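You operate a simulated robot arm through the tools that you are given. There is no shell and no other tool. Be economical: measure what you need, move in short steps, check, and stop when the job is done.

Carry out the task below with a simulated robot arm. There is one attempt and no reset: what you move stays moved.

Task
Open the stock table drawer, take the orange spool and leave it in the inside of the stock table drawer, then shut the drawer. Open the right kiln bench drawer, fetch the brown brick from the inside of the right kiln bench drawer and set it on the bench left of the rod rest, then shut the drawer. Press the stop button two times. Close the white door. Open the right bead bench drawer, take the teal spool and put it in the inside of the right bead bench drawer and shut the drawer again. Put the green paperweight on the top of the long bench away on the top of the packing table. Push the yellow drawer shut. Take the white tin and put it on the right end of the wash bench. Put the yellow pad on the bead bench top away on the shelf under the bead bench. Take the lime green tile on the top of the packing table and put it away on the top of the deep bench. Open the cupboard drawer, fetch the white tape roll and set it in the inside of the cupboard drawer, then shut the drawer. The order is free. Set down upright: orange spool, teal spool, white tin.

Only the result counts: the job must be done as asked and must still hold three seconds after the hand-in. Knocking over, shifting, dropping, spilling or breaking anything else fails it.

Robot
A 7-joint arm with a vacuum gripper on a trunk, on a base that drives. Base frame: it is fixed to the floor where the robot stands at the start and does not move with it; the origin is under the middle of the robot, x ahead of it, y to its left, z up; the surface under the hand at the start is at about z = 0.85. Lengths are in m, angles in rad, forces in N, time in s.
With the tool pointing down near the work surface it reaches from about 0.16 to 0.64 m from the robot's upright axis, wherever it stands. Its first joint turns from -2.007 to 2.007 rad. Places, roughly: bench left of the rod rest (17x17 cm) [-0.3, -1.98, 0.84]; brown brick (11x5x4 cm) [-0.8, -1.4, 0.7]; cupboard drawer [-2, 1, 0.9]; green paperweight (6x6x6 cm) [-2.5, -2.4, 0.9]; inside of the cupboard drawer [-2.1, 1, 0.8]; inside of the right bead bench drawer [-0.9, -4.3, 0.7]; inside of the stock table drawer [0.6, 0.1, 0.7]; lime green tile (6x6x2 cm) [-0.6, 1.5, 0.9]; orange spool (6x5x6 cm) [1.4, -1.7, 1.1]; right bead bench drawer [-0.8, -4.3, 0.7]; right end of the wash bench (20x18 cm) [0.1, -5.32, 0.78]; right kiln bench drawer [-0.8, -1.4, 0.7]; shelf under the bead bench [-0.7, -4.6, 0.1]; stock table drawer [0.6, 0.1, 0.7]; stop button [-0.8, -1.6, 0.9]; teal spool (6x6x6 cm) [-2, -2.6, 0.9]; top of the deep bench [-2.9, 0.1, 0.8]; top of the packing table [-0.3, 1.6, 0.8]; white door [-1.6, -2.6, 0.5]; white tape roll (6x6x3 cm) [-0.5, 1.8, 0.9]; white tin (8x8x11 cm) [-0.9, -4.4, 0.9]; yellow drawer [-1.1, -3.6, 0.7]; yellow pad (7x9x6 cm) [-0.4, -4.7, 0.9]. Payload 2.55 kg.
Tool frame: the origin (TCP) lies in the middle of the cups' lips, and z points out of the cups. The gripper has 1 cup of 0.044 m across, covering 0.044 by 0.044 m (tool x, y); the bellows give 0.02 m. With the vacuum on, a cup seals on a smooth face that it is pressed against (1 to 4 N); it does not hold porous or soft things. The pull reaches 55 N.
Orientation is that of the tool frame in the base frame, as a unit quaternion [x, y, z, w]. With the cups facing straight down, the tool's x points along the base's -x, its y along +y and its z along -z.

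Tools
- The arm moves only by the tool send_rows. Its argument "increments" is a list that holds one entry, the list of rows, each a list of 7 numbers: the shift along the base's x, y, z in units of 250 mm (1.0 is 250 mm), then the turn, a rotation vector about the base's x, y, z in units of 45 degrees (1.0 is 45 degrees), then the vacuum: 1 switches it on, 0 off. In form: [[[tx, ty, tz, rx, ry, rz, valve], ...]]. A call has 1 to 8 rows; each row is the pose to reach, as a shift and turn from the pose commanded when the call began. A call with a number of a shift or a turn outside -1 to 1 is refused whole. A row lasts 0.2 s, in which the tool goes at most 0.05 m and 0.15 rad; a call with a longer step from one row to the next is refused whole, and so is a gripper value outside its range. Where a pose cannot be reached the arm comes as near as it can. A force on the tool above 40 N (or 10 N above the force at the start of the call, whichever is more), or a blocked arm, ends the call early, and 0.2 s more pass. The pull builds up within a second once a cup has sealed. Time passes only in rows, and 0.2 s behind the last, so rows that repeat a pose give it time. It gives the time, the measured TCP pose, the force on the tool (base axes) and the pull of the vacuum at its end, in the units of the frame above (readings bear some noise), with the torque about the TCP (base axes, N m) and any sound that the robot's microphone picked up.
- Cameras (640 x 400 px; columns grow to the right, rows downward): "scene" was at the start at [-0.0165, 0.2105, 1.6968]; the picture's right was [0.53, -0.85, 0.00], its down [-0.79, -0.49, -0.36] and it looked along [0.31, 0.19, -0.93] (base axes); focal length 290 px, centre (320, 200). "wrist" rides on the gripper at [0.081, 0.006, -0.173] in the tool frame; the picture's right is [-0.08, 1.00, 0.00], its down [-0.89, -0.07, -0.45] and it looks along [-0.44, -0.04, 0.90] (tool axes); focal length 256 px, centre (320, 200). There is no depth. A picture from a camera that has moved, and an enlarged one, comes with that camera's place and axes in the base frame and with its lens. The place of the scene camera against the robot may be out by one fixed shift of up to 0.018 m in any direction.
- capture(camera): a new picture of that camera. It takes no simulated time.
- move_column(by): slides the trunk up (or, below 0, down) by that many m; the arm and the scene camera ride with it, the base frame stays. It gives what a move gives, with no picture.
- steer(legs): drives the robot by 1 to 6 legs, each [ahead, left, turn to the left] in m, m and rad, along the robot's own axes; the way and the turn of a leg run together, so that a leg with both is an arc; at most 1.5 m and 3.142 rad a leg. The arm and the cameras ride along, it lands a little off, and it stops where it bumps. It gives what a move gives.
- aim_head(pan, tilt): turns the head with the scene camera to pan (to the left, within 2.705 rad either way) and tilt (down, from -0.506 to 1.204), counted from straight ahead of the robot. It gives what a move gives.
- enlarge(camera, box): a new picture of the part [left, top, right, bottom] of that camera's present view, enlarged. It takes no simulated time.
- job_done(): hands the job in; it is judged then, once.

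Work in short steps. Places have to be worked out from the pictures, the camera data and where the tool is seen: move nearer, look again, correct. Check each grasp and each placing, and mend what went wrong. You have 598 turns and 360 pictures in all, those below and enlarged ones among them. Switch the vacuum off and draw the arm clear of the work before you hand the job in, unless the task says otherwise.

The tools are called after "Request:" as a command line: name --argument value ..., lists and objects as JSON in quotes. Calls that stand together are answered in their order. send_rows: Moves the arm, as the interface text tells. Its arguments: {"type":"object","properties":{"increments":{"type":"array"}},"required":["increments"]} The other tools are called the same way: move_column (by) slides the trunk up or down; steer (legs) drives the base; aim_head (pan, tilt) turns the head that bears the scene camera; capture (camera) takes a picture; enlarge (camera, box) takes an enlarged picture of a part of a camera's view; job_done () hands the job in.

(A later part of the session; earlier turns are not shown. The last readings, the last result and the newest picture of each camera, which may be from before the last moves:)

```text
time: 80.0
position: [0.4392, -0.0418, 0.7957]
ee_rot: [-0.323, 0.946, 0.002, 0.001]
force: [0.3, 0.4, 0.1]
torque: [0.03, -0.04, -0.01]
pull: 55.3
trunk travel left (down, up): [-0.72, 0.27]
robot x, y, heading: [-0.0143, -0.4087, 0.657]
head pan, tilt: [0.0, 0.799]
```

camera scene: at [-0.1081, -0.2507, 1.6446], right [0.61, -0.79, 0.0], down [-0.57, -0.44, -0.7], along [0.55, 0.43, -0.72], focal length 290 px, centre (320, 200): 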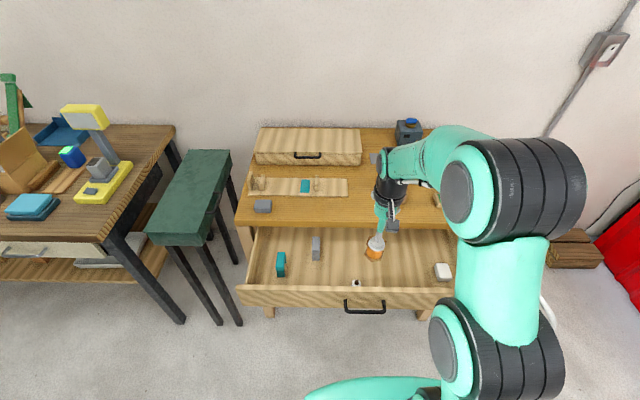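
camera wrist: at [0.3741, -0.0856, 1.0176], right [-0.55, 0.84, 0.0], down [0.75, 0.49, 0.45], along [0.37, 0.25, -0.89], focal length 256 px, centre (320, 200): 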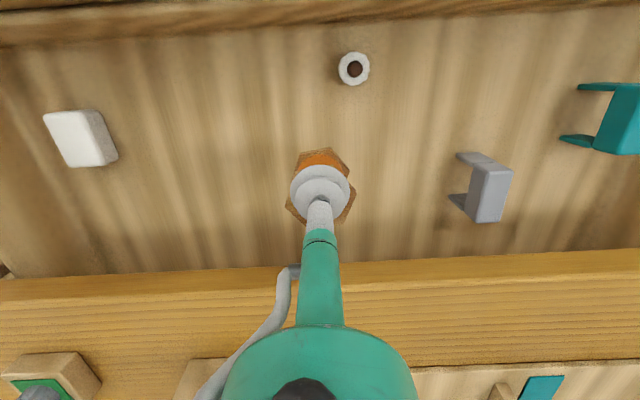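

Not yet in contact; continue in small steps.

Request:
send_rows --increments '[[[0, 0, -0.02, 0, 0, 0, 1], [0, 0, -0.04, 0, 0, 0, 1], [0, 0, -0.06, 0, 0, 0, 1], [0, 0, -0.08, 0, 0, 0, 1], [0, 0, -0.1, 0, 0, 0, 1]]]'

Request:
enlarge --camera "wrist" --box '[200, 100, 440, 250]'

```text
time: 81.2
position: [0.4399, -0.0439, 0.7694]
ee_rot: [-0.323, 0.947, 0.001, 0.001]
force: [0.3, -0.4, -1.6]
torque: [0.03, 0.03, -0.01]
pull: 54.5
trunk travel left (down, up): [-0.72, 0.27]
robot x, y, heading: [-0.0108, -0.4098, 0.658]
head pan, tilt: [0.0, 0.799]
```

```text
2.67 times, centred on (320, 175) of wrist
camera zoom: at [0.3738, -0.0871, 0.9439], right [-0.55, 0.84, 0.0], down [0.75, 0.49, 0.45], along [0.37, 0.25, -0.89], focal length 683 px, centre (320, 267)
```

zoom: 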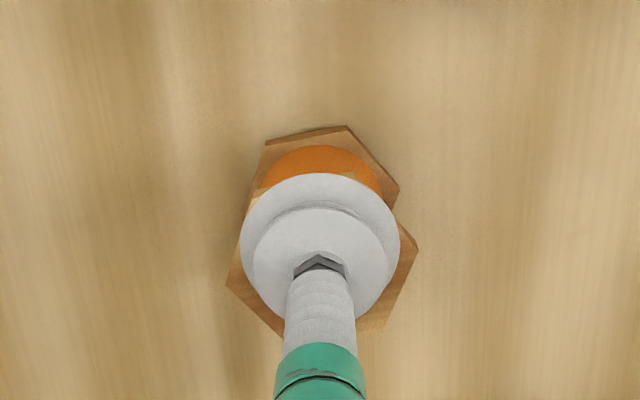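

Near the floor now; a few more small steps until force shows.

Request:
send_rows --increments '[[[0, 0, -0.016, 0, 0, 0, 1], [0, 0, -0.032, 0, 0, 0, 1], [0, 0, -0.048, 0, 0, 0, 1]]]'

```text
time: 82.0
position: [0.4429, -0.0408, 0.7633]
ee_rot: [-0.322, 0.947, 0.004, 0.007]
force: [-0.8, 0.7, 24.6]
torque: [-0.12, 0.23, -0.02]
pull: 54.7
trunk travel left (down, up): [-0.72, 0.27]
robot x, y, heading: [-0.0105, -0.4068, 0.662]
head pan, tilt: [0.0, 0.799]
```

Contact felt. I release and lift away.

Request:
send_rows --increments '[[[0, 0, 0.01, 0, 0, 0, 0], [0, 0, 0.01, 0, 0, 0, 0], [0, 0, 0.01, 0, 0, 0, 0], [0, 0, 0.05, 0, 0, 0, 0], [0, 0, 0.2, 0, 0, 0, 0], [0, 0, 0.4, 0, 0, 0, 0], [-0.1, -0.08, 0.55, 0, 0, 0, 0]]]'

Request:
enlarge --camera "scene" --box '[240, 190, 480, 340]'

```text
time: 83.6
position: [0.4138, -0.0621, 0.8979]
ee_rot: [-0.322, 0.947, 0.001, 0.001]
force: [0.7, -0.5, 0.8]
torque: [0.01, -0.07, 0.0]
pull: 0.0
trunk travel left (down, up): [-0.72, 0.27]
robot x, y, heading: [-0.0132, -0.4047, 0.66]
head pan, tilt: [0.0, 0.799]
```

```text
2.67 times, centred on (360, 265) of scene
camera zoom: at [-0.1099, -0.252, 1.6445], right [0.61, -0.79, 0.0], down [-0.57, -0.44, -0.7], along [0.55, 0.43, -0.72], focal length 773 px, centre (213, 27)
```

zoom: 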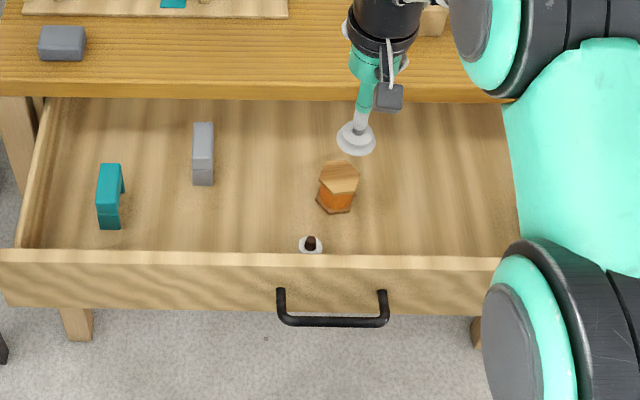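

The orange spool stands upright in the drawer. I back off, turn the tool horizontal and lower to push the drawer front shut.

Request:
steer --legs '[[-0.4, 0.13, -0.016]]'

Request:
send_rows --increments '[[[0, 0, 0, 0.1, -0.133, 0, 0], [0, 0, 0, 0.2, -0.267, 0, 0], [0, 0, 0, 0.3, -0.4, 0, 0], [0, 0, 0, 0.4, -0.533, 0, 0], [0, 0, 0, 0.5, -0.667, 0, 0], [0, 0, 0, 0.6, -0.8, 0, 0]]]'

Request:
send_rows --increments '[[[0, 0, 0, 0.1, -0.133, 0, 0], [0, 0, 0, 0.2, -0.267, 0, 0], [0, 0, 0, 0.3, -0.4, 0, 0], [0, 0, 0, 0.4, -0.533, 0, 0], [0, 0, 0, 0.5, -0.667, 0, 0], [0, 0, 0, 0.6, -0.8, 0, 0]]]'

Request:
move_column --by -0.142

Request:
capture --camera "wrist"

Request:
capture --camera "scene"

```text
time: 86.2
position: [0.0256, -0.2066, 0.897]
ee_rot: [-0.315, 0.949, 0.002, 0.002]
force: [0.2, 0.2, 0.0]
torque: [0.02, -0.03, -0.03]
pull: 0.0
trunk travel left (down, up): [-0.72, 0.27]
robot x, y, heading: [-0.4087, -0.5473, 0.64]
head pan, tilt: [0.0, 0.799]
```

```text
time: 87.6
position: [0.0271, -0.2048, 0.8989]
ee_rot: [-0.29, 0.876, 0.123, 0.366]
force: [-0.2, 0.5, 1.0]
torque: [0.02, 0.0, 0.04]
pull: 0.0
out of reach, approached as far as the arm can: row 5
trunk travel left (down, up): [-0.72, 0.27]
robot x, y, heading: [-0.4068, -0.5478, 0.639]
head pan, tilt: [0.0, 0.799]
```

```text
time: 89.0
position: [0.0247, -0.2068, 0.8974]
ee_rot: [-0.224, 0.669, 0.227, 0.671]
force: [-0.1, 0.6, 0.2]
torque: [0.0, 0.01, 0.03]
pull: 0.0
trunk travel left (down, up): [-0.72, 0.27]
robot x, y, heading: [-0.4041, -0.5445, 0.644]
head pan, tilt: [0.0, 0.799]
```

```text
time: 90.6
position: [0.0257, -0.207, 0.7553]
ee_rot: [-0.224, 0.669, 0.227, 0.671]
force: [-0.6, -0.2, 0.4]
torque: [-0.01, -0.02, -0.02]
pull: 0.0
trunk travel left (down, up): [-0.578, 0.412]
robot x, y, heading: [-0.4086, -0.5462, 0.639]
head pan, tilt: [0.0, 0.799]
```

```text
322 pictures are left
camera wrist: at [-0.114, -0.3043, 0.6754], right [-0.6, 0.8, 0.08], down [-0.31, -0.33, 0.89], along [0.74, 0.51, 0.45], focal length 256 px, centre (320, 200)
```

wrist: 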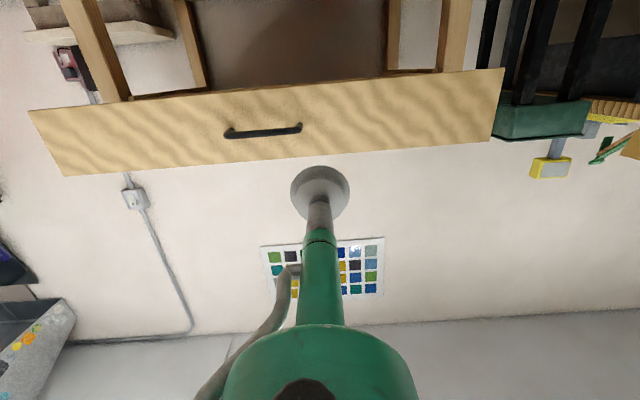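

```text
321 pictures are left
camera scene: at [-0.5017, -0.3879, 1.5026], right [0.6, -0.8, 0.0], down [-0.57, -0.43, -0.7], along [0.56, 0.42, -0.72], focal length 290 px, centre (320, 200)
```

scene: 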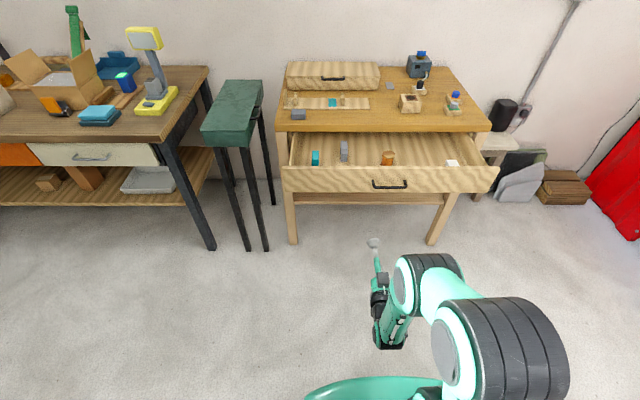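

TCP is 0.28 m before the open front. I drive forward 0.49 m to push the drawer, then finish with the arm.

Request:
steer --legs '[[0.1, 0.03, 0], [0.39, 0, 0]]'

Request:
send_rows --increments '[[[0.032, 0.024, 0, 0, 0, 0, 0], [0.064, 0.048, 0, 0, 0, 0, 0], [0.096, 0.072, 0, 0, 0, 0, 0], [0.128, 0.096, 0, 0, 0, 0, 0], [0.16, 0.12, 0, 0, 0, 0, 0]]]'

Request:
capture --camera "scene"

```text
time: 93.9
position: [0.4047, 0.1107, 0.7542]
ee_rot: [-0.223, 0.67, 0.225, 0.671]
force: [-1.2, -0.5, -0.6]
torque: [0.01, -0.02, 0.02]
pull: 0.1
trunk travel left (down, up): [-0.578, 0.412]
robot x, y, heading: [-0.031, -0.2279, 0.644]
head pan, tilt: [0.0, 0.799]
```

```text
time: 95.1
position: [0.4406, 0.1392, 0.7549]
ee_rot: [-0.223, 0.671, 0.225, 0.671]
force: [-20.9, -15.2, 8.0]
torque: [-0.07, 0.3, 0.0]
pull: 0.0
trunk travel left (down, up): [-0.578, 0.412]
robot x, y, heading: [-0.0289, -0.2245, 0.643]
head pan, tilt: [0.0, 0.799]
```

```text
320 pictures are left
camera scene: at [-0.1269, -0.0715, 1.5027], right [0.6, -0.8, 0.0], down [-0.57, -0.43, -0.7], along [0.56, 0.42, -0.71], focal length 290 px, centre (320, 200)
```

scene: 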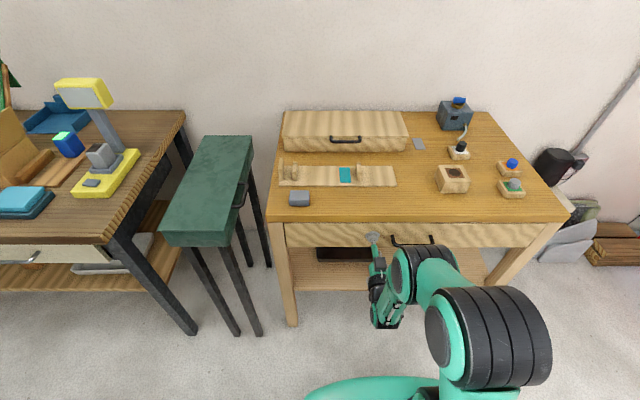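

The stock drawer is shut. Next the kiln bench: I back away, turn round and look at its right drawer.

Request:
steer --legs '[[-0.45, -0.3, 0], [0, 0, 3.14]]'

Request:
capture --camera "scene"

Request:
capture --camera "wrist"

```text
time: 105.6
position: [-0.6809, -1.1108, 0.7558]
ee_rot: [-0.669, -0.225, 0.67, -0.229]
force: [-0.2, 0.1, -0.3]
torque: [-0.02, -0.02, -0.01]
pull: 0.2
trunk travel left (down, up): [-0.578, 0.412]
robot x, y, heading: [-0.2084, -0.738, -2.495]
head pan, tilt: [0.0, 0.799]
```

```text
319 pictures are left
camera scene: at [-0.1234, -0.8856, 1.5025], right [-0.61, 0.8, 0.0], down [0.57, 0.43, -0.7], along [-0.55, -0.42, -0.72], focal length 290 px, centre (320, 200)
```

scene: 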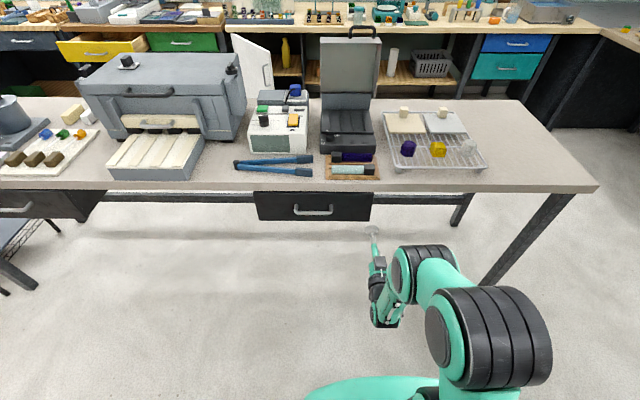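

```text
318 pictures are left
camera wrist: at [-0.538, -1.0088, 0.6757], right [0.61, -0.79, 0.08], down [0.31, 0.33, 0.89], along [-0.73, -0.52, 0.45], focal length 256 px, centre (320, 200)
```

wrist: 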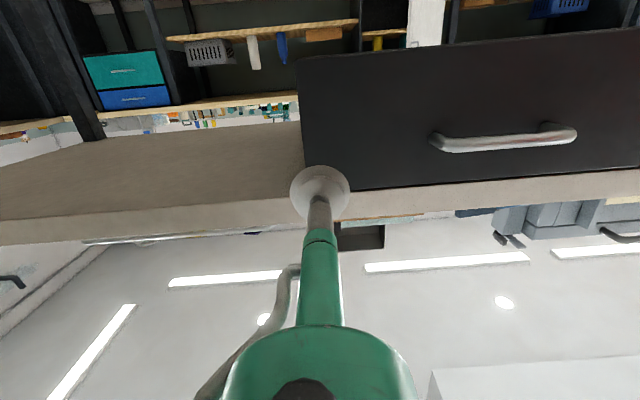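

The right kiln drawer's front spans u≈0.45–0.87, z≈0.635–0.79 with its handle at u≈0.66. I shift left 0.06 and lower to z≈0.71, then look.

Request:
move_column --by -0.045

Request:
steer --legs '[[0.04, 0.065, 0]]'

Request:
capture --camera "wrist"

Request:
enlarge --camera "scene" --box '[180, 80, 420, 230]'

```text
time: 106.5
position: [-0.6819, -1.11, 0.7105]
ee_rot: [-0.669, -0.225, 0.67, -0.229]
force: [0.0, -0.3, -0.1]
torque: [-0.01, 0.01, 0.0]
pull: 0.0
trunk travel left (down, up): [-0.533, 0.457]
robot x, y, heading: [-0.2079, -0.7347, -2.489]
head pan, tilt: [0.0, 0.799]
```

```text
time: 107.5
position: [-0.6731, -1.1854, 0.711]
ee_rot: [-0.669, -0.226, 0.67, -0.228]
force: [-0.1, -0.6, -0.4]
torque: [-0.03, 0.0, 0.0]
pull: 0.1
trunk travel left (down, up): [-0.533, 0.457]
robot x, y, heading: [-0.2026, -0.8137, -2.495]
head pan, tilt: [0.0, 0.799]
```

```text
317 pictures are left
camera wrist: at [-0.5309, -1.0847, 0.6304], right [0.61, -0.79, 0.08], down [0.31, 0.33, 0.89], along [-0.73, -0.52, 0.45], focal length 256 px, centre (320, 200)
```

wrist: 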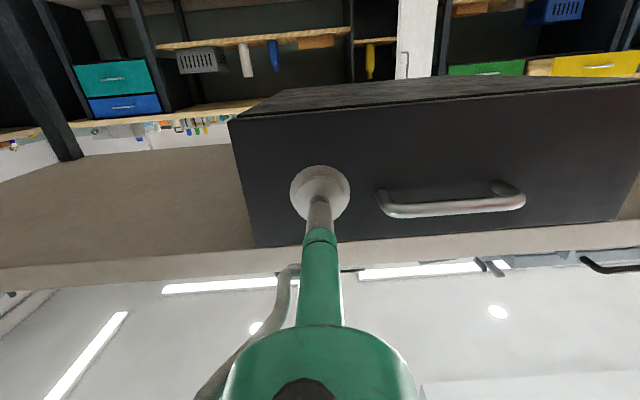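

```text
2.67 times, centred on (300, 155) of scene
camera zoom: at [-0.1162, -0.9625, 1.4574], right [-0.6, 0.8, 0.0], down [0.57, 0.43, -0.7], along [-0.56, -0.42, -0.72], focal length 773 px, centre (373, 320)
```

zoom: 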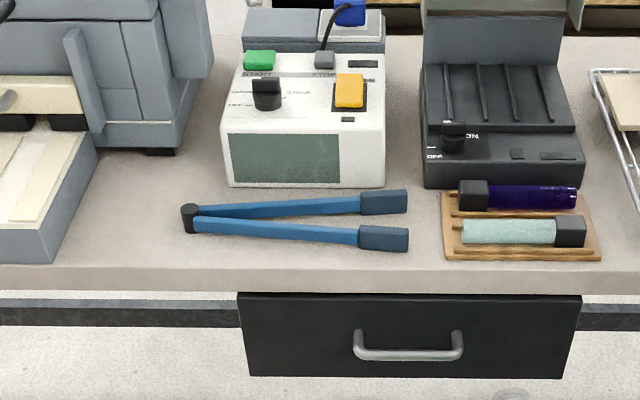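

Aim is right (beside the handle). I approach with vacuum on.

Request:
send_rows --increments '[[[-0.08, -0.06, 0, 0, 0, 0, 1], [-0.16, -0.12, 0, 0, 0, 0, 1], [-0.208, -0.156, 0, 0, 0, 0, 1], [-0.24, -0.18, 0, 0, 0, 0, 1], [-0.272, -0.204, 0, 0, 0, 0, 1], [-0.304, -0.228, 0, 0, 0, 0, 1], [-0.336, -0.252, 0, 0, 0, 0, 1], [-0.368, -0.276, 0, 0, 0, 0, 1]]]'

```text
time: 108.6
position: [-0.7299, -1.2281, 0.7101]
ee_rot: [-0.668, -0.225, 0.671, -0.228]
force: [16.8, 10.2, 13.3]
torque: [0.22, -0.26, -0.59]
pull: 54.3
trunk travel left (down, up): [-0.533, 0.457]
robot x, y, heading: [-0.2005, -0.8108, -2.494]
head pan, tilt: [0.0, 0.799]
stopped in row 5: the force on the tool passed its limit at 41 N (the readings are from after the stop); the commanded pose is now the measured one
```

Sealed; front plane v≈-1.32. I pull the drawer open by driving back 0.26 m.

Request:
steer --legs '[[-0.26, 0, 0]]'

Request:
capture --camera "scene"

```text
time: 110.5
position: [-0.5257, -1.0735, 0.7089]
ee_rot: [-0.669, -0.226, 0.67, -0.229]
force: [7.3, -10.6, 14.7]
torque: [0.07, -0.02, -0.12]
pull: 55.3
trunk travel left (down, up): [-0.533, 0.457]
robot x, y, heading: [0.0034, -0.6506, -2.494]
head pan, tilt: [0.0, 0.799]
```

```text
315 pictures are left
camera scene: at [0.0943, -0.8036, 1.4573], right [-0.61, 0.8, 0.0], down [0.57, 0.43, -0.7], along [-0.56, -0.42, -0.72], focal length 290 px, centre (320, 200)
```

scene: 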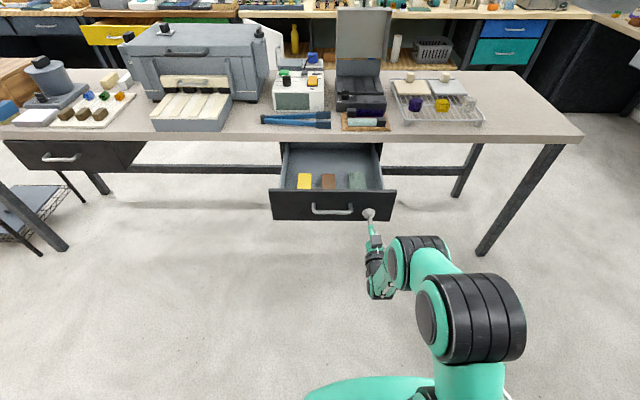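

The drawer is open; the brown brick is the middle one. I release, back off, turn the tool down and raise.

Request:
send_rows --increments '[[[0, 0, 0, 0, 0, 0, 0], [0, 0, 0, 0, 0, 0, 0], [0.08, 0.06, 0, 0, 0, 0, 0], [0.24, 0.18, 0, 0, 0, 0, 0]]]'

Request:
steer --legs '[[-0.1, 0, 0]]'

Request:
move_column --by 0.3

Request:
send_rows --increments '[[[0, 0, 0, 0.1, -0.133, 0, 0], [0, 0, 0, 0.2, -0.267, 0, 0], [0, 0, 0, 0.3, -0.4, 0, 0], [0, 0, 0, 0.4, -0.533, 0, 0], [0, 0, 0, 0.5, -0.667, 0, 0], [0, 0, 0, 0.6, -0.8, 0, 0]]]'

Request:
send_rows --increments '[[[0, 0, 0, 0.1, -0.133, 0, 0], [0, 0, 0, 0.2, -0.267, 0, 0], [0, 0, 0, 0.3, -0.4, 0, 0], [0, 0, 0, 0.4, -0.533, 0, 0], [0, 0, 0, 0.5, -0.667, 0, 0], [0, 0, 0, 0.6, -0.8, 0, 0]]]'

Request:
enlarge --camera "scene" --box '[240, 120, 440, 245]'

Request:
capture --camera "wrist"

```text
time: 111.5
position: [-0.4636, -1.0307, 0.7081]
ee_rot: [-0.669, -0.226, 0.67, -0.229]
force: [0.0, 0.4, 0.1]
torque: [0.02, -0.04, -0.01]
pull: 0.0
trunk travel left (down, up): [-0.533, 0.457]
robot x, y, heading: [0.0065, -0.6551, -2.491]
head pan, tilt: [0.0, 0.799]
```

```text
time: 112.6
position: [-0.3827, -0.9675, 0.7075]
ee_rot: [0.669, 0.226, -0.669, 0.23]
force: [-0.4, 0.2, 0.1]
torque: [0.02, -0.04, -0.02]
pull: 0.1
trunk travel left (down, up): [-0.533, 0.457]
robot x, y, heading: [0.0839, -0.5972, -2.492]
head pan, tilt: [0.0, 0.799]
```

```text
time: 115.6
position: [-0.3825, -0.9683, 1.0083]
ee_rot: [0.67, 0.227, -0.669, 0.229]
force: [-0.1, 0.0, 0.5]
torque: [0.0, -0.01, 0.03]
pull: 0.1
trunk travel left (down, up): [-0.833, 0.157]
robot x, y, heading: [0.0876, -0.5941, -2.492]
head pan, tilt: [0.0, 0.799]
```

```text
time: 117.0
position: [-0.3816, -0.9689, 1.0083]
ee_rot: [0.877, 0.293, -0.361, 0.127]
force: [-1.3, -0.3, 0.5]
torque: [0.01, 0.02, 0.02]
pull: 0.0
trunk travel left (down, up): [-0.833, 0.157]
robot x, y, heading: [0.0872, -0.5957, -2.495]
head pan, tilt: [0.0, 0.799]
```

```text
time: 118.4
position: [-0.3846, -0.9696, 1.0071]
ee_rot: [0.949, 0.314, 0.003, 0.006]
force: [0.5, 0.6, -0.3]
torque: [-0.01, -0.02, 0.02]
pull: 0.1
out of reach, approached as far as the arm can: row 2
trunk travel left (down, up): [-0.833, 0.157]
robot x, y, heading: [0.086, -0.5902, -2.494]
head pan, tilt: [0.0, 0.799]
```

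```text
3.20 times, centred on (340, 182) of scene
camera zoom: at [0.1709, -0.7432, 1.7575], right [-0.6, 0.8, 0.0], down [0.57, 0.43, -0.7], along [-0.55, -0.42, -0.72], focal length 928 px, centre (256, 256)
```

zoom: 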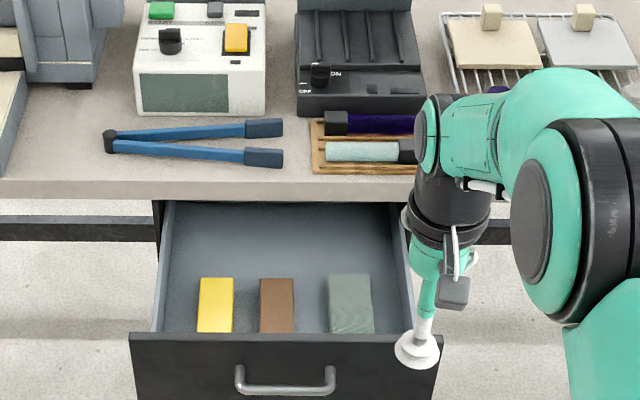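

```text
313 pictures are left
camera wrist: at [-0.3156, -0.9237, 1.1817], right [0.53, -0.85, 0.01], down [-0.76, -0.47, 0.44], along [-0.37, -0.25, -0.9], focal length 256 px, centre (320, 200)
```

wrist: 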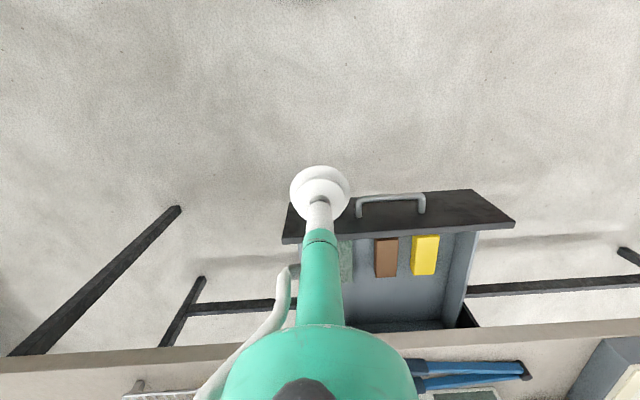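

The brown brick is near u≈0.675, v≈-1.225, top z≈0.69. I drive so the cup comes close to above it.

Request:
steer --legs '[[0.3, 0.13, 0]]'

Request:
move_column --by -0.17

Request:
capture --camera "wrist"

Request:
capture --camera "scene"

```text
time: 120.6
position: [-0.5471, -1.2575, 1.0079]
ee_rot: [0.949, 0.315, 0.002, 0.006]
force: [-0.2, -0.1, -0.3]
torque: [0.01, -0.04, 0.03]
pull: 0.1
trunk travel left (down, up): [-0.833, 0.157]
robot x, y, heading: [-0.0783, -0.8833, -2.493]
head pan, tilt: [0.0, 0.799]
```

```text
time: 122.5
position: [-0.5477, -1.2576, 0.8378]
ee_rot: [0.949, 0.315, 0.002, 0.005]
force: [-0.4, 0.0, 0.2]
torque: [-0.01, 0.01, -0.04]
pull: 0.0
trunk travel left (down, up): [-0.663, 0.327]
robot x, y, heading: [-0.0797, -0.8799, -2.488]
head pan, tilt: [0.0, 0.799]
```

```text
312 pictures are left
camera wrist: at [-0.4779, -1.2111, 1.0121], right [0.53, -0.85, 0.01], down [-0.76, -0.47, 0.45], along [-0.37, -0.25, -0.9], focal length 256 px, centre (320, 200)
```

wrist: 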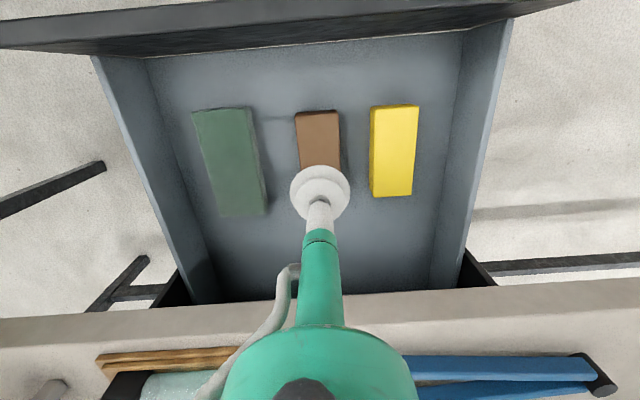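

```text
311 pictures are left
camera scene: at [0.0085, -1.03, 1.5876], right [-0.61, 0.8, 0.0], down [0.57, 0.43, -0.7], along [-0.55, -0.42, -0.72], focal length 290 px, centre (320, 200)
```

scene: 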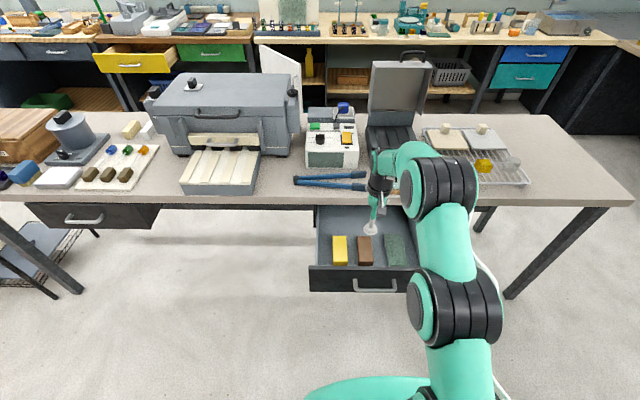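

The cup is nearly above; the brick is only 5 cm wide for a 4.4 cm cup so I zoom to centre it.

Request:
enlarge --camera "wrist" --box '[240, 80, 400, 220]'

Request:
enlarge --camera "scene" --box '[300, 195, 440, 283]'

```text
2.86 times, centred on (320, 150) of wrist
camera zoom: at [-0.4779, -1.2111, 1.0121], right [0.53, -0.85, 0.01], down [-0.76, -0.47, 0.45], along [-0.37, -0.25, -0.9], focal length 731 px, centre (320, 343)
```

zoom: 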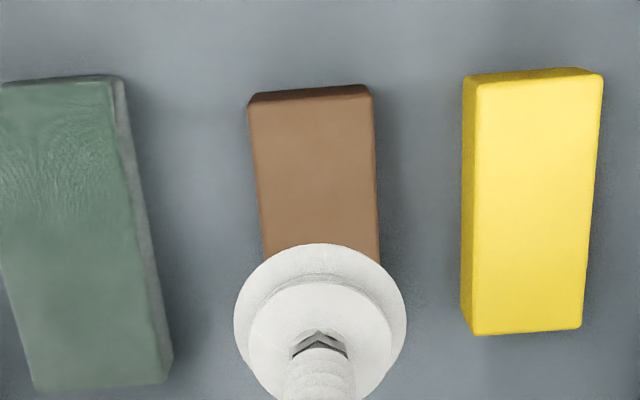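

```text
4.55 times, centred on (370, 239) of scene
camera zoom: at [0.0085, -1.03, 1.5876], right [-0.61, 0.8, 0.0], down [0.57, 0.43, -0.7], along [-0.55, -0.42, -0.72], focal length 1318 px, centre (93, 23)
```

zoom: 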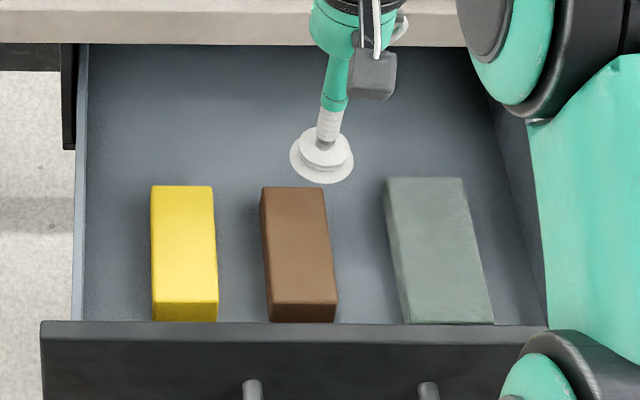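

Offset is about 1.45 cm along -v and none sideways. I correct and descend with vacuum on.

Request:
send_rows --increments '[[[-0.046, -0.035, -0.1, 0, 0, 0, 1], [-0.046, -0.035, -0.25, 0, 0, 0, 1], [-0.046, -0.035, -0.4, 0, 0, 0, 1], [-0.046, -0.035, -0.46, 0, 0, 0, 1], [-0.046, -0.035, -0.5, 0, 0, 0, 1], [-0.046, -0.035, -0.54, 0, 0, 0, 1], [-0.046, -0.035, -0.57, 0, 0, 0, 1], [-0.046, -0.035, -0.6, 0, 0, 0, 1]]]'

Request:
capture --camera "wrist"

```text
time: 124.2
position: [-0.5685, -1.2745, 0.7083]
ee_rot: [0.949, 0.315, -0.014, 0.011]
force: [-2.0, -0.8, 12.1]
torque: [0.66, -0.31, 0.01]
pull: 55.0
trunk travel left (down, up): [-0.663, 0.327]
robot x, y, heading: [-0.0796, -0.8795, -2.491]
head pan, tilt: [0.0, 0.799]
stopped in row 8: the force on the tool passed its limit at 40 N (the readings are from after the stop); the commanded pose is now the measured one
```

```text
308 pictures are left
camera wrist: at [-0.4956, -1.225, 0.8798], right [0.53, -0.85, 0.02], down [-0.75, -0.46, 0.47], along [-0.39, -0.26, -0.88], focal length 256 px, centre (320, 200)
```

wrist: 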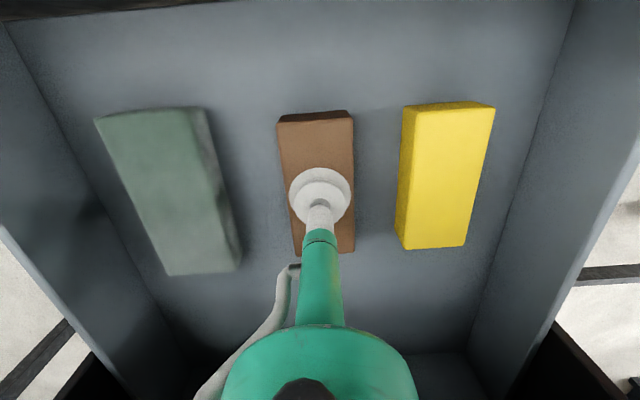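

Sealed, well centred. I lift the brick clear.

Request:
send_rows --increments '[[[0, 0, 0.06, 0, 0, 0, 1], [0, 0, 0.2, 0, 0, 0, 1], [0, 0, 0.4, 0, 0, 0, 1], [0, 0, 0.6, 0, 0, 0, 1], [0, 0, 0.8, 0, 0, 0, 1], [0, 0, 0.9, 0, 0, 0, 1]]]'

Request:
move_column --by 0.15

Request:
steer --legs '[[-0.25, 0, 0], [0, 0.7, 0]]'

Request:
capture --camera "scene"

Request:
capture --camera "wrist"

```text
time: 125.6
position: [-0.5447, -1.2559, 0.9025]
ee_rot: [0.949, 0.315, -0.018, 0.013]
force: [-0.4, 0.5, -2.5]
torque: [0.02, -0.01, 0.0]
pull: 55.2
out of reach, approached as far as the arm can: row 5, 6
trunk travel left (down, up): [-0.663, 0.327]
robot x, y, heading: [-0.0826, -0.88, -2.489]
head pan, tilt: [0.0, 0.799]
```

```text
time: 127.3
position: [-0.5428, -1.2564, 1.0537]
ee_rot: [0.949, 0.315, -0.018, 0.013]
force: [0.5, 0.2, -1.4]
torque: [0.03, -0.03, -0.02]
pull: 55.0
trunk travel left (down, up): [-0.813, 0.177]
robot x, y, heading: [-0.0795, -0.8798, -2.49]
head pan, tilt: [0.0, 0.799]
```

```text
time: 132.6
position: [0.0864, -1.6669, 1.0522]
ee_rot: [0.948, 0.318, -0.019, 0.013]
force: [-0.6, -1.0, -1.8]
torque: [0.05, -0.02, 0.05]
pull: 54.7
trunk travel left (down, up): [-0.813, 0.177]
robot x, y, heading: [0.5535, -1.2919, -2.481]
head pan, tilt: [0.0, 0.799]
```

```text
307 pictures are left
camera scene: at [0.6384, -1.4383, 1.7375], right [-0.61, 0.79, 0.0], down [0.57, 0.44, -0.7], along [-0.55, -0.43, -0.72], focal length 290 px, centre (320, 200)
```

scene: 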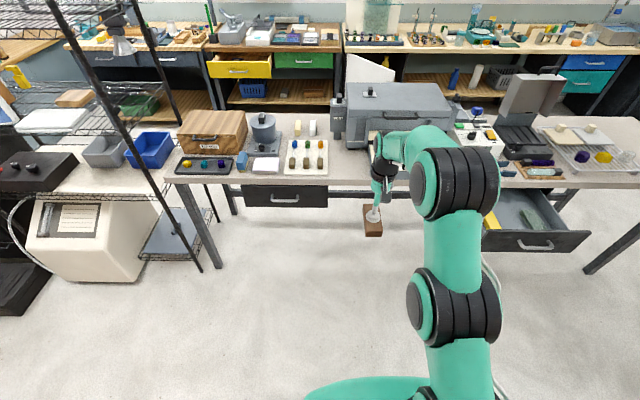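

```text
306 pictures are left
camera wrist: at [0.1613, -1.6159, 1.2236], right [0.54, -0.84, 0.02], down [-0.74, -0.46, 0.48], along [-0.4, -0.27, -0.88], focal length 256 px, centre (320, 200)
```

wrist: 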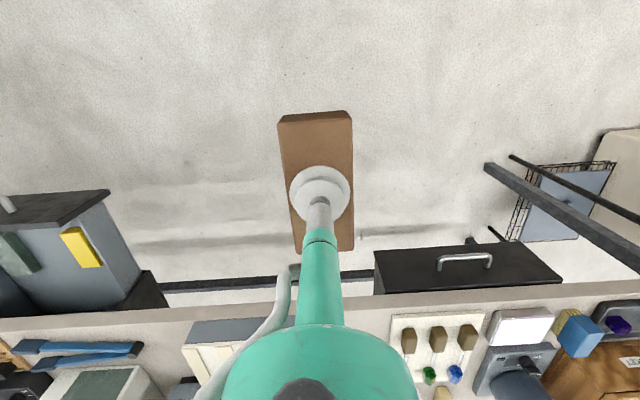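

The brick hangs level. I need to see the gap between the white stub tray and the rod rest; I move left a bit more and look.

Request:
steer --legs '[[0, 0.3, -0.015]]'

Request:
aim_head --pan -0.2 --tilt 0.8

Request:
capture --camera "scene"

Request:
capture --camera "wrist"

```text
time: 134.7
position: [0.2659, -1.9012, 1.0536]
ee_rot: [0.949, 0.313, -0.02, 0.012]
force: [-0.3, 0.6, -2.0]
torque: [0.01, 0.0, 0.0]
pull: 55.4
trunk travel left (down, up): [-0.813, 0.177]
robot x, y, heading: [0.7333, -1.5319, -2.496]
head pan, tilt: [0.0, 0.799]
```

```text
time: 135.4
position: [0.2641, -1.9003, 1.0525]
ee_rot: [0.949, 0.313, -0.017, 0.013]
force: [0.3, 0.0, -1.8]
torque: [0.02, -0.01, -0.03]
pull: 54.7
trunk travel left (down, up): [-0.813, 0.177]
robot x, y, heading: [0.7323, -1.5271, -2.494]
head pan, tilt: [-0.201, 0.799]
```

```text
305 pictures are left
camera scene: at [0.8099, -1.6626, 1.7376], right [-0.43, 0.9, 0.0], down [0.65, 0.31, -0.7], along [-0.63, -0.3, -0.72], focal length 290 px, centre (320, 200)
```

scene: 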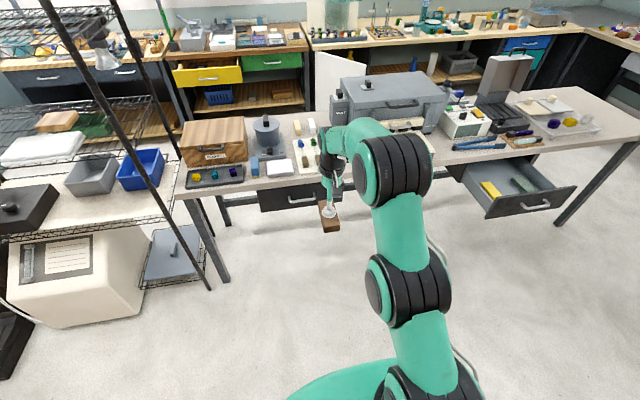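

```text
304 pictures are left
camera wrist: at [0.34, -1.85, 1.2235], right [0.53, -0.85, 0.02], down [-0.75, -0.46, 0.48], along [-0.4, -0.27, -0.88], focal length 256 px, centre (320, 200)
```

wrist: 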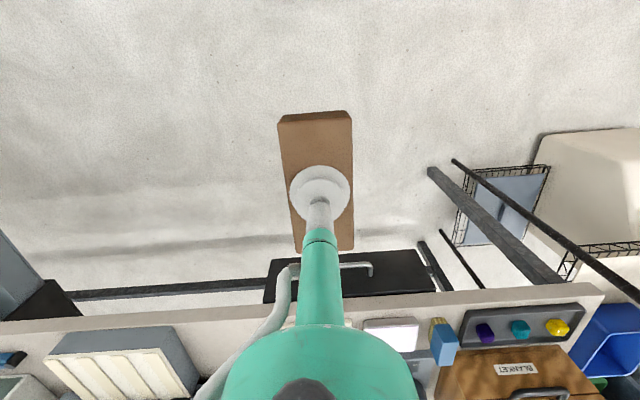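

The gap between rod rest (edge u≈1.34) and stub tray (u≈1.52) holds the target u≈1.42, v≈-1.43. I correct the small tool tilt and drive there.

Request:
send_rows --increments '[[[0, 0, 0, 0.046, -0.033, 0, 1], [0, 0, 0, 0.046, -0.033, 0, 1]]]'

Request:
steer --legs '[[0, -0.255, 0], [0.45, 0, 0]]'

Request:
capture --camera "wrist"

Request:
capture --camera "scene"

```text
time: 136.0
position: [0.2763, -1.8908, 1.0396]
ee_rot: [0.95, 0.313, -0.001, 0.0]
force: [-1.0, 0.4, -2.1]
torque: [0.03, 0.01, 0.0]
pull: 54.3
out of reach, approached as far as the arm can: row 1, 2
trunk travel left (down, up): [-0.813, 0.177]
robot x, y, heading: [0.7304, -1.5296, -2.495]
head pan, tilt: [-0.201, 0.799]
```

```text
time: 140.2
position: [-0.238, -1.9715, 1.041]
ee_rot: [0.949, 0.317, 0.0, 0.0]
force: [-0.2, 0.0, -1.5]
torque: [-0.01, -0.04, 0.01]
pull: 55.6
trunk travel left (down, up): [-0.813, 0.177]
robot x, y, heading: [0.2166, -1.6039, -2.487]
head pan, tilt: [-0.201, 0.799]
```

```text
303 pictures are left
camera wrist: at [-0.1681, -1.927, 1.2142], right [0.54, -0.84, 0.0], down [-0.76, -0.48, 0.45], along [-0.38, -0.24, -0.9], focal length 256 px, centre (320, 200)
```

wrist: 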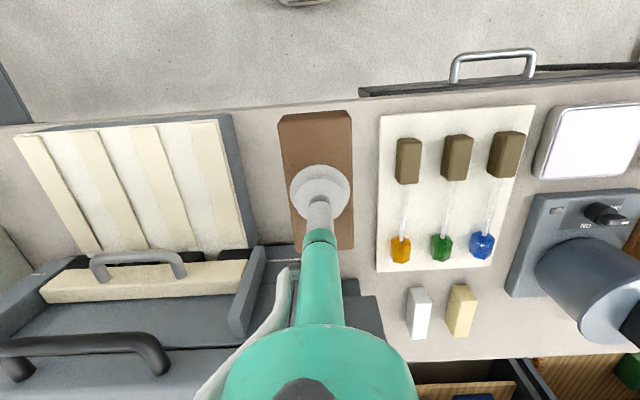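

```text
302 pictures are left
camera scene: at [0.2934, -1.7402, 1.7375], right [-0.44, 0.9, 0.0], down [0.64, 0.31, -0.7], along [-0.63, -0.31, -0.72], focal length 290 px, centre (320, 200)
```

scene: 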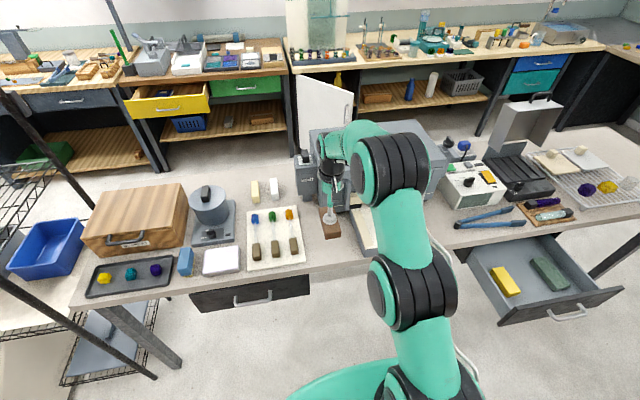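

The gap's centre is u≈1.405, v≈-1.43. I nudge the base the last 5 cm.

Request:
steer --legs '[[0.055, -0.02, -0.011]]'

Request:
send_rows --increments '[[[0, 0, -0.15, 0, 0, 0, 1], [0, 0, -0.3, 0, 0, 0, 1], [0, 0, -0.44, 0, 0, 0, 1]]]'

Request:
capture --camera "wrist"

Request:
enlarge --camera "scene" --box '[240, 150, 440, 275]'

```text
time: 141.2
position: [-0.2994, -1.9835, 1.0407]
ee_rot: [0.95, 0.311, 0.0, 0.0]
force: [-1.1, 0.0, -2.7]
torque: [0.04, 0.0, -0.02]
pull: 55.1
trunk travel left (down, up): [-0.813, 0.177]
robot x, y, heading: [0.159, -1.6206, -2.498]
head pan, tilt: [-0.201, 0.799]
```

```text
time: 141.9
position: [-0.2987, -1.9873, 0.9303]
ee_rot: [0.95, 0.312, -0.001, 0.001]
force: [-0.2, 0.6, -1.1]
torque: [0.01, -0.03, 0.0]
pull: 54.4
trunk travel left (down, up): [-0.813, 0.177]
robot x, y, heading: [0.1578, -1.6218, -2.501]
head pan, tilt: [-0.201, 0.799]
```

```text
301 pictures are left
camera wrist: at [-0.2268, -1.9429, 1.1037], right [0.53, -0.85, 0.0], down [-0.76, -0.47, 0.45], along [-0.38, -0.23, -0.89], focal length 256 px, centre (320, 200)
```

wrist: 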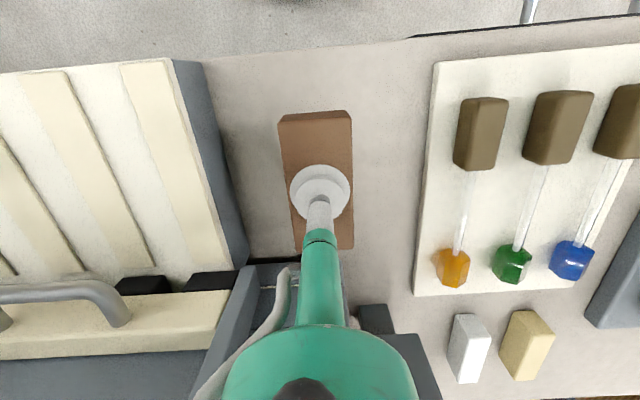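

```text
3.20 times, centred on (340, 212) of scene
camera zoom: at [0.2359, -1.7589, 1.7376], right [-0.43, 0.9, 0.0], down [0.65, 0.31, -0.7], along [-0.63, -0.3, -0.72], focal length 928 px, centre (256, 160)
```

zoom: 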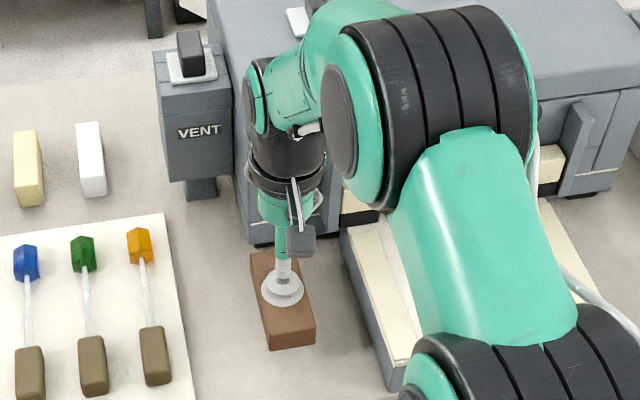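

Spacing is fine on all sides (kiln front is ~9 cm behind the brick's end). I lower until contact.

Request:
send_rows --increments '[[[0, 0, -0.08, 0, 0, 0, 1], [0, 0, -0.12, 0, 0, 0, 1], [0, 0, -0.15, 0, 0, 0, 1], [0, 0, -0.17, 0, 0, 0, 1]]]'

```text
time: 142.9
position: [-0.2975, -1.9828, 0.8871]
ee_rot: [0.95, 0.311, 0.0, 0.0]
force: [-0.2, -0.4, -2.2]
torque: [0.02, -0.01, -0.02]
pull: 54.9
trunk travel left (down, up): [-0.813, 0.177]
robot x, y, heading: [0.1573, -1.6214, -2.501]
head pan, tilt: [-0.201, 0.799]
```

Request:
send_rows --increments '[[[0, 0, -0.016, 0, 0, 0, 1], [0, 0, -0.032, 0, 0, 0, 1], [0, 0, -0.048, 0, 0, 0, 1]]]'

```text
time: 143.8
position: [-0.298, -1.9837, 0.8815]
ee_rot: [0.95, 0.311, -0.005, 0.001]
force: [4.2, 6.5, 24.9]
torque: [-0.49, 0.27, -0.03]
pull: 54.3
trunk travel left (down, up): [-0.813, 0.177]
robot x, y, heading: [0.1597, -1.6236, -2.503]
head pan, tilt: [-0.201, 0.799]
```

Contact made. I release, rise and check.

Request:
send_rows --increments '[[[0, 0, 0.01, 0, 0, 0, 0], [0, 0, 0.02, 0, 0, 0, 0], [0, 0, 0.03, 0, 0, 0, 0], [0, 0, 0.08, 0, 0, 0, 0], [0, 0, 0.25, 0, 0, 0, 0], [0, 0, 0.45, 0, 0, 0, 0], [0, 0, 0.6, 0, 0, 0, 0]]]'

Request:
capture --camera "wrist"

```text
time: 145.3
position: [-0.2983, -1.9825, 1.0278]
ee_rot: [0.95, 0.311, 0.0, 0.0]
force: [1.2, 0.0, 0.2]
torque: [-0.01, 0.01, -0.01]
pull: 0.0
trunk travel left (down, up): [-0.813, 0.177]
robot x, y, heading: [0.16, -1.6229, -2.5]
head pan, tilt: [-0.201, 0.799]
```

```text
299 pictures are left
camera wrist: at [-0.2277, -1.9401, 1.2014], right [0.53, -0.85, 0.0], down [-0.76, -0.47, 0.45], along [-0.38, -0.23, -0.9], focal length 256 px, centre (320, 200)
```

wrist: 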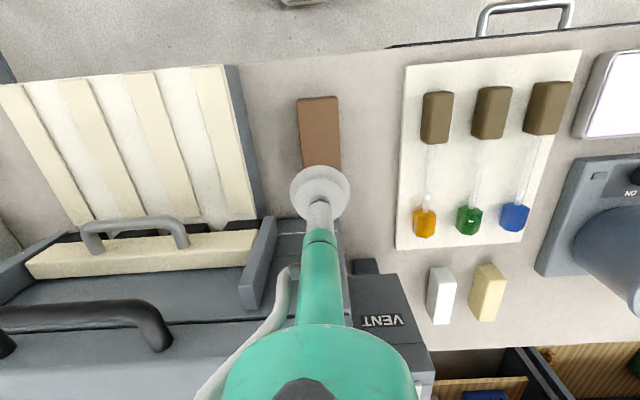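

The brick is in place. I back off, drive to before the open drawer, and turn the tool horizontal to push it shut.

Request:
steer --legs '[[-0.5, 0, 0], [0, -0.86, 0]]'

Request:
send_rows --increments '[[[0, 0, 0, -0.1, 0.133, 0, 0], [0, 0, 0, -0.2, 0.267, 0, 0], [0, 0, 0, -0.3, 0.4, 0, 0], [0, 0, 0, -0.4, 0.533, 0, 0], [0, 0, 0, -0.5, 0.667, 0, 0], [0, 0, 0, -0.6, 0.8, 0, 0]]]'

Request:
send_rows --increments '[[[0, 0, 0, -0.1, 0.133, 0, 0], [0, 0, 0, -0.2, 0.267, 0, 0], [0, 0, 0, -0.3, 0.4, 0, 0], [0, 0, 0, -0.4, 0.533, 0, 0], [0, 0, 0, -0.5, 0.667, 0, 0], [0, 0, 0, -0.6, 0.8, 0, 0]]]'

Request:
move_column --by -0.32

Request:
capture --camera "wrist"

```text
time: 152.4
position: [-0.4136, -1.0019, 1.0269]
ee_rot: [0.95, 0.314, 0.0, 0.0]
force: [0.3, -0.7, 0.3]
torque: [0.01, -0.01, 0.0]
pull: 0.1
trunk travel left (down, up): [-0.813, 0.177]
robot x, y, heading: [0.0422, -0.641, -2.496]
head pan, tilt: [-0.201, 0.799]
```

```text
time: 153.8
position: [-0.4226, -1.0049, 1.0248]
ee_rot: [0.894, 0.294, -0.323, 0.103]
force: [0.0, 0.0, -0.3]
torque: [0.01, 0.04, 0.01]
pull: 0.1
out of reach, approached as far as the arm can: row 6
trunk travel left (down, up): [-0.813, 0.177]
robot x, y, heading: [0.04, -0.6366, -2.495]
head pan, tilt: [-0.201, 0.799]
```

```text
time: 155.2
position: [-0.434, -1.0072, 1.0079]
ee_rot: [0.884, 0.285, -0.356, 0.101]
force: [1.0, -0.3, 0.3]
torque: [0.03, -0.01, -0.02]
pull: 0.0
out of reach, approached as far as the arm can: row 1, 2, 3, 4, 5, 6
trunk travel left (down, up): [-0.813, 0.177]
robot x, y, heading: [0.0406, -0.6357, -2.492]
head pan, tilt: [-0.201, 0.799]
```

```text
time: 158.4
position: [-0.4335, -1.0065, 0.6873]
ee_rot: [0.884, 0.286, -0.356, 0.101]
force: [-0.5, 0.2, -0.4]
torque: [0.01, 0.02, -0.01]
pull: 0.1
trunk travel left (down, up): [-0.493, 0.497]
robot x, y, heading: [0.0398, -0.6375, -2.495]
head pan, tilt: [-0.201, 0.799]
```

```text
298 pictures are left
camera wrist: at [-0.2832, -0.9095, 0.7586], right [0.53, -0.85, 0.03], down [-0.31, -0.16, 0.94], along [-0.79, -0.5, -0.34], focal length 256 px, centre (320, 200)
```

wrist: 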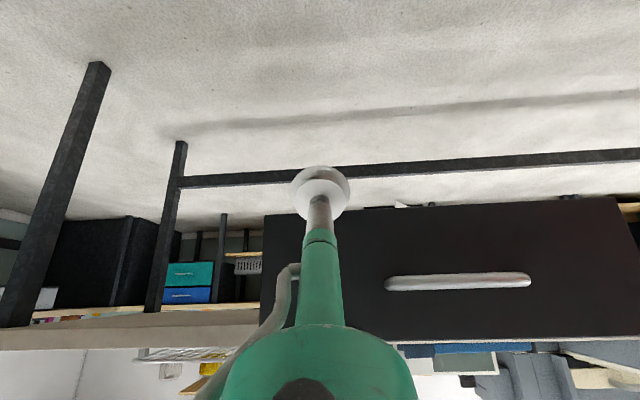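

The rotation stalled halfway as the arm is too stretched. I draw the hand back toward the robot 0.1 m and continue the turn.

Request:
send_rows --increments '[[[0.1, 0.075, 0.1, 0, 0, 0, 0], [0.2, 0.15, 0.2, 0, 0, 0, 0], [0.32, 0.24, 0.28, 0, 0, 0, 0]]]'

```text
time: 159.2
position: [-0.3539, -0.9469, 0.7577]
ee_rot: [0.884, 0.285, -0.357, 0.101]
force: [-0.3, 0.5, -0.2]
torque: [0.01, 0.02, 0.02]
pull: 0.0
trunk travel left (down, up): [-0.493, 0.497]
robot x, y, heading: [0.0418, -0.6392, -2.486]
head pan, tilt: [-0.201, 0.799]
```

Continue the rotation to horizontal (computed as the needed difference).

Request:
send_rows --increments '[[[0, 0, 0, -0.107, 0.136, 0.01, 0], [0, 0, 0, -0.214, 0.271, 0.019, 0], [0, 0, 0, -0.322, 0.407, 0.029, 0], [0, 0, 0, -0.429, 0.543, 0.039, 0], [0, 0, 0, -0.536, 0.678, 0.048, 0], [0, 0, 0, -0.643, 0.814, 0.058, 0]]]'

Request:
capture --camera "wrist"

```text
time: 160.6
position: [-0.4264, -1.062, 0.8059]
ee_rot: [0.708, 0.224, -0.637, 0.207]
force: [-4.2, -5.0, 7.0]
torque: [0.74, -0.98, -0.26]
pull: 0.1
out of reach, approached as far as the arm can: row 1, 2, 3, 4, 5, 6
trunk travel left (down, up): [-0.493, 0.497]
robot x, y, heading: [0.0423, -0.6401, -2.489]
head pan, tilt: [-0.201, 0.799]
```

```text
297 pictures are left
camera wrist: at [-0.2742, -0.9611, 0.7442], right [0.57, -0.81, 0.09], down [0.24, 0.27, 0.93], along [-0.78, -0.51, 0.35], focal length 256 px, centre (320, 200)
```

wrist: 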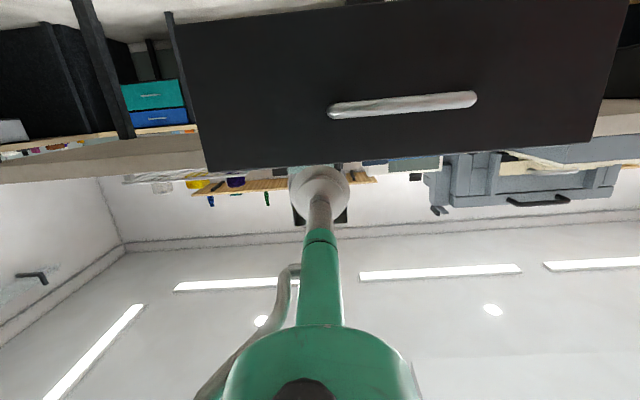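

There's some force and out-of-reach; let me see the arm's shape.

Request:
aim_head --pan 0 --tilt 0.9

Request:
capture --camera "scene"

```text
time: 161.3
position: [-0.4224, -1.056, 0.7936]
ee_rot: [0.715, 0.23, -0.628, 0.204]
force: [0.6, 0.8, 0.3]
torque: [-0.02, 0.02, 0.0]
pull: 0.1
trunk travel left (down, up): [-0.493, 0.497]
robot x, y, heading: [0.0428, -0.6389, -2.497]
head pan, tilt: [0.0, 0.901]
```

```text
296 pictures are left
camera scene: at [0.1317, -0.7848, 1.4096], right [-0.6, 0.8, 0.0], down [0.62, 0.47, -0.62], along [-0.5, -0.37, -0.78], focal length 290 px, centre (320, 200)
```

scene: 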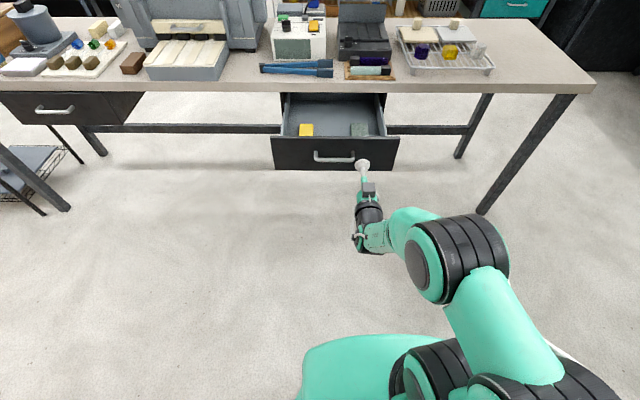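

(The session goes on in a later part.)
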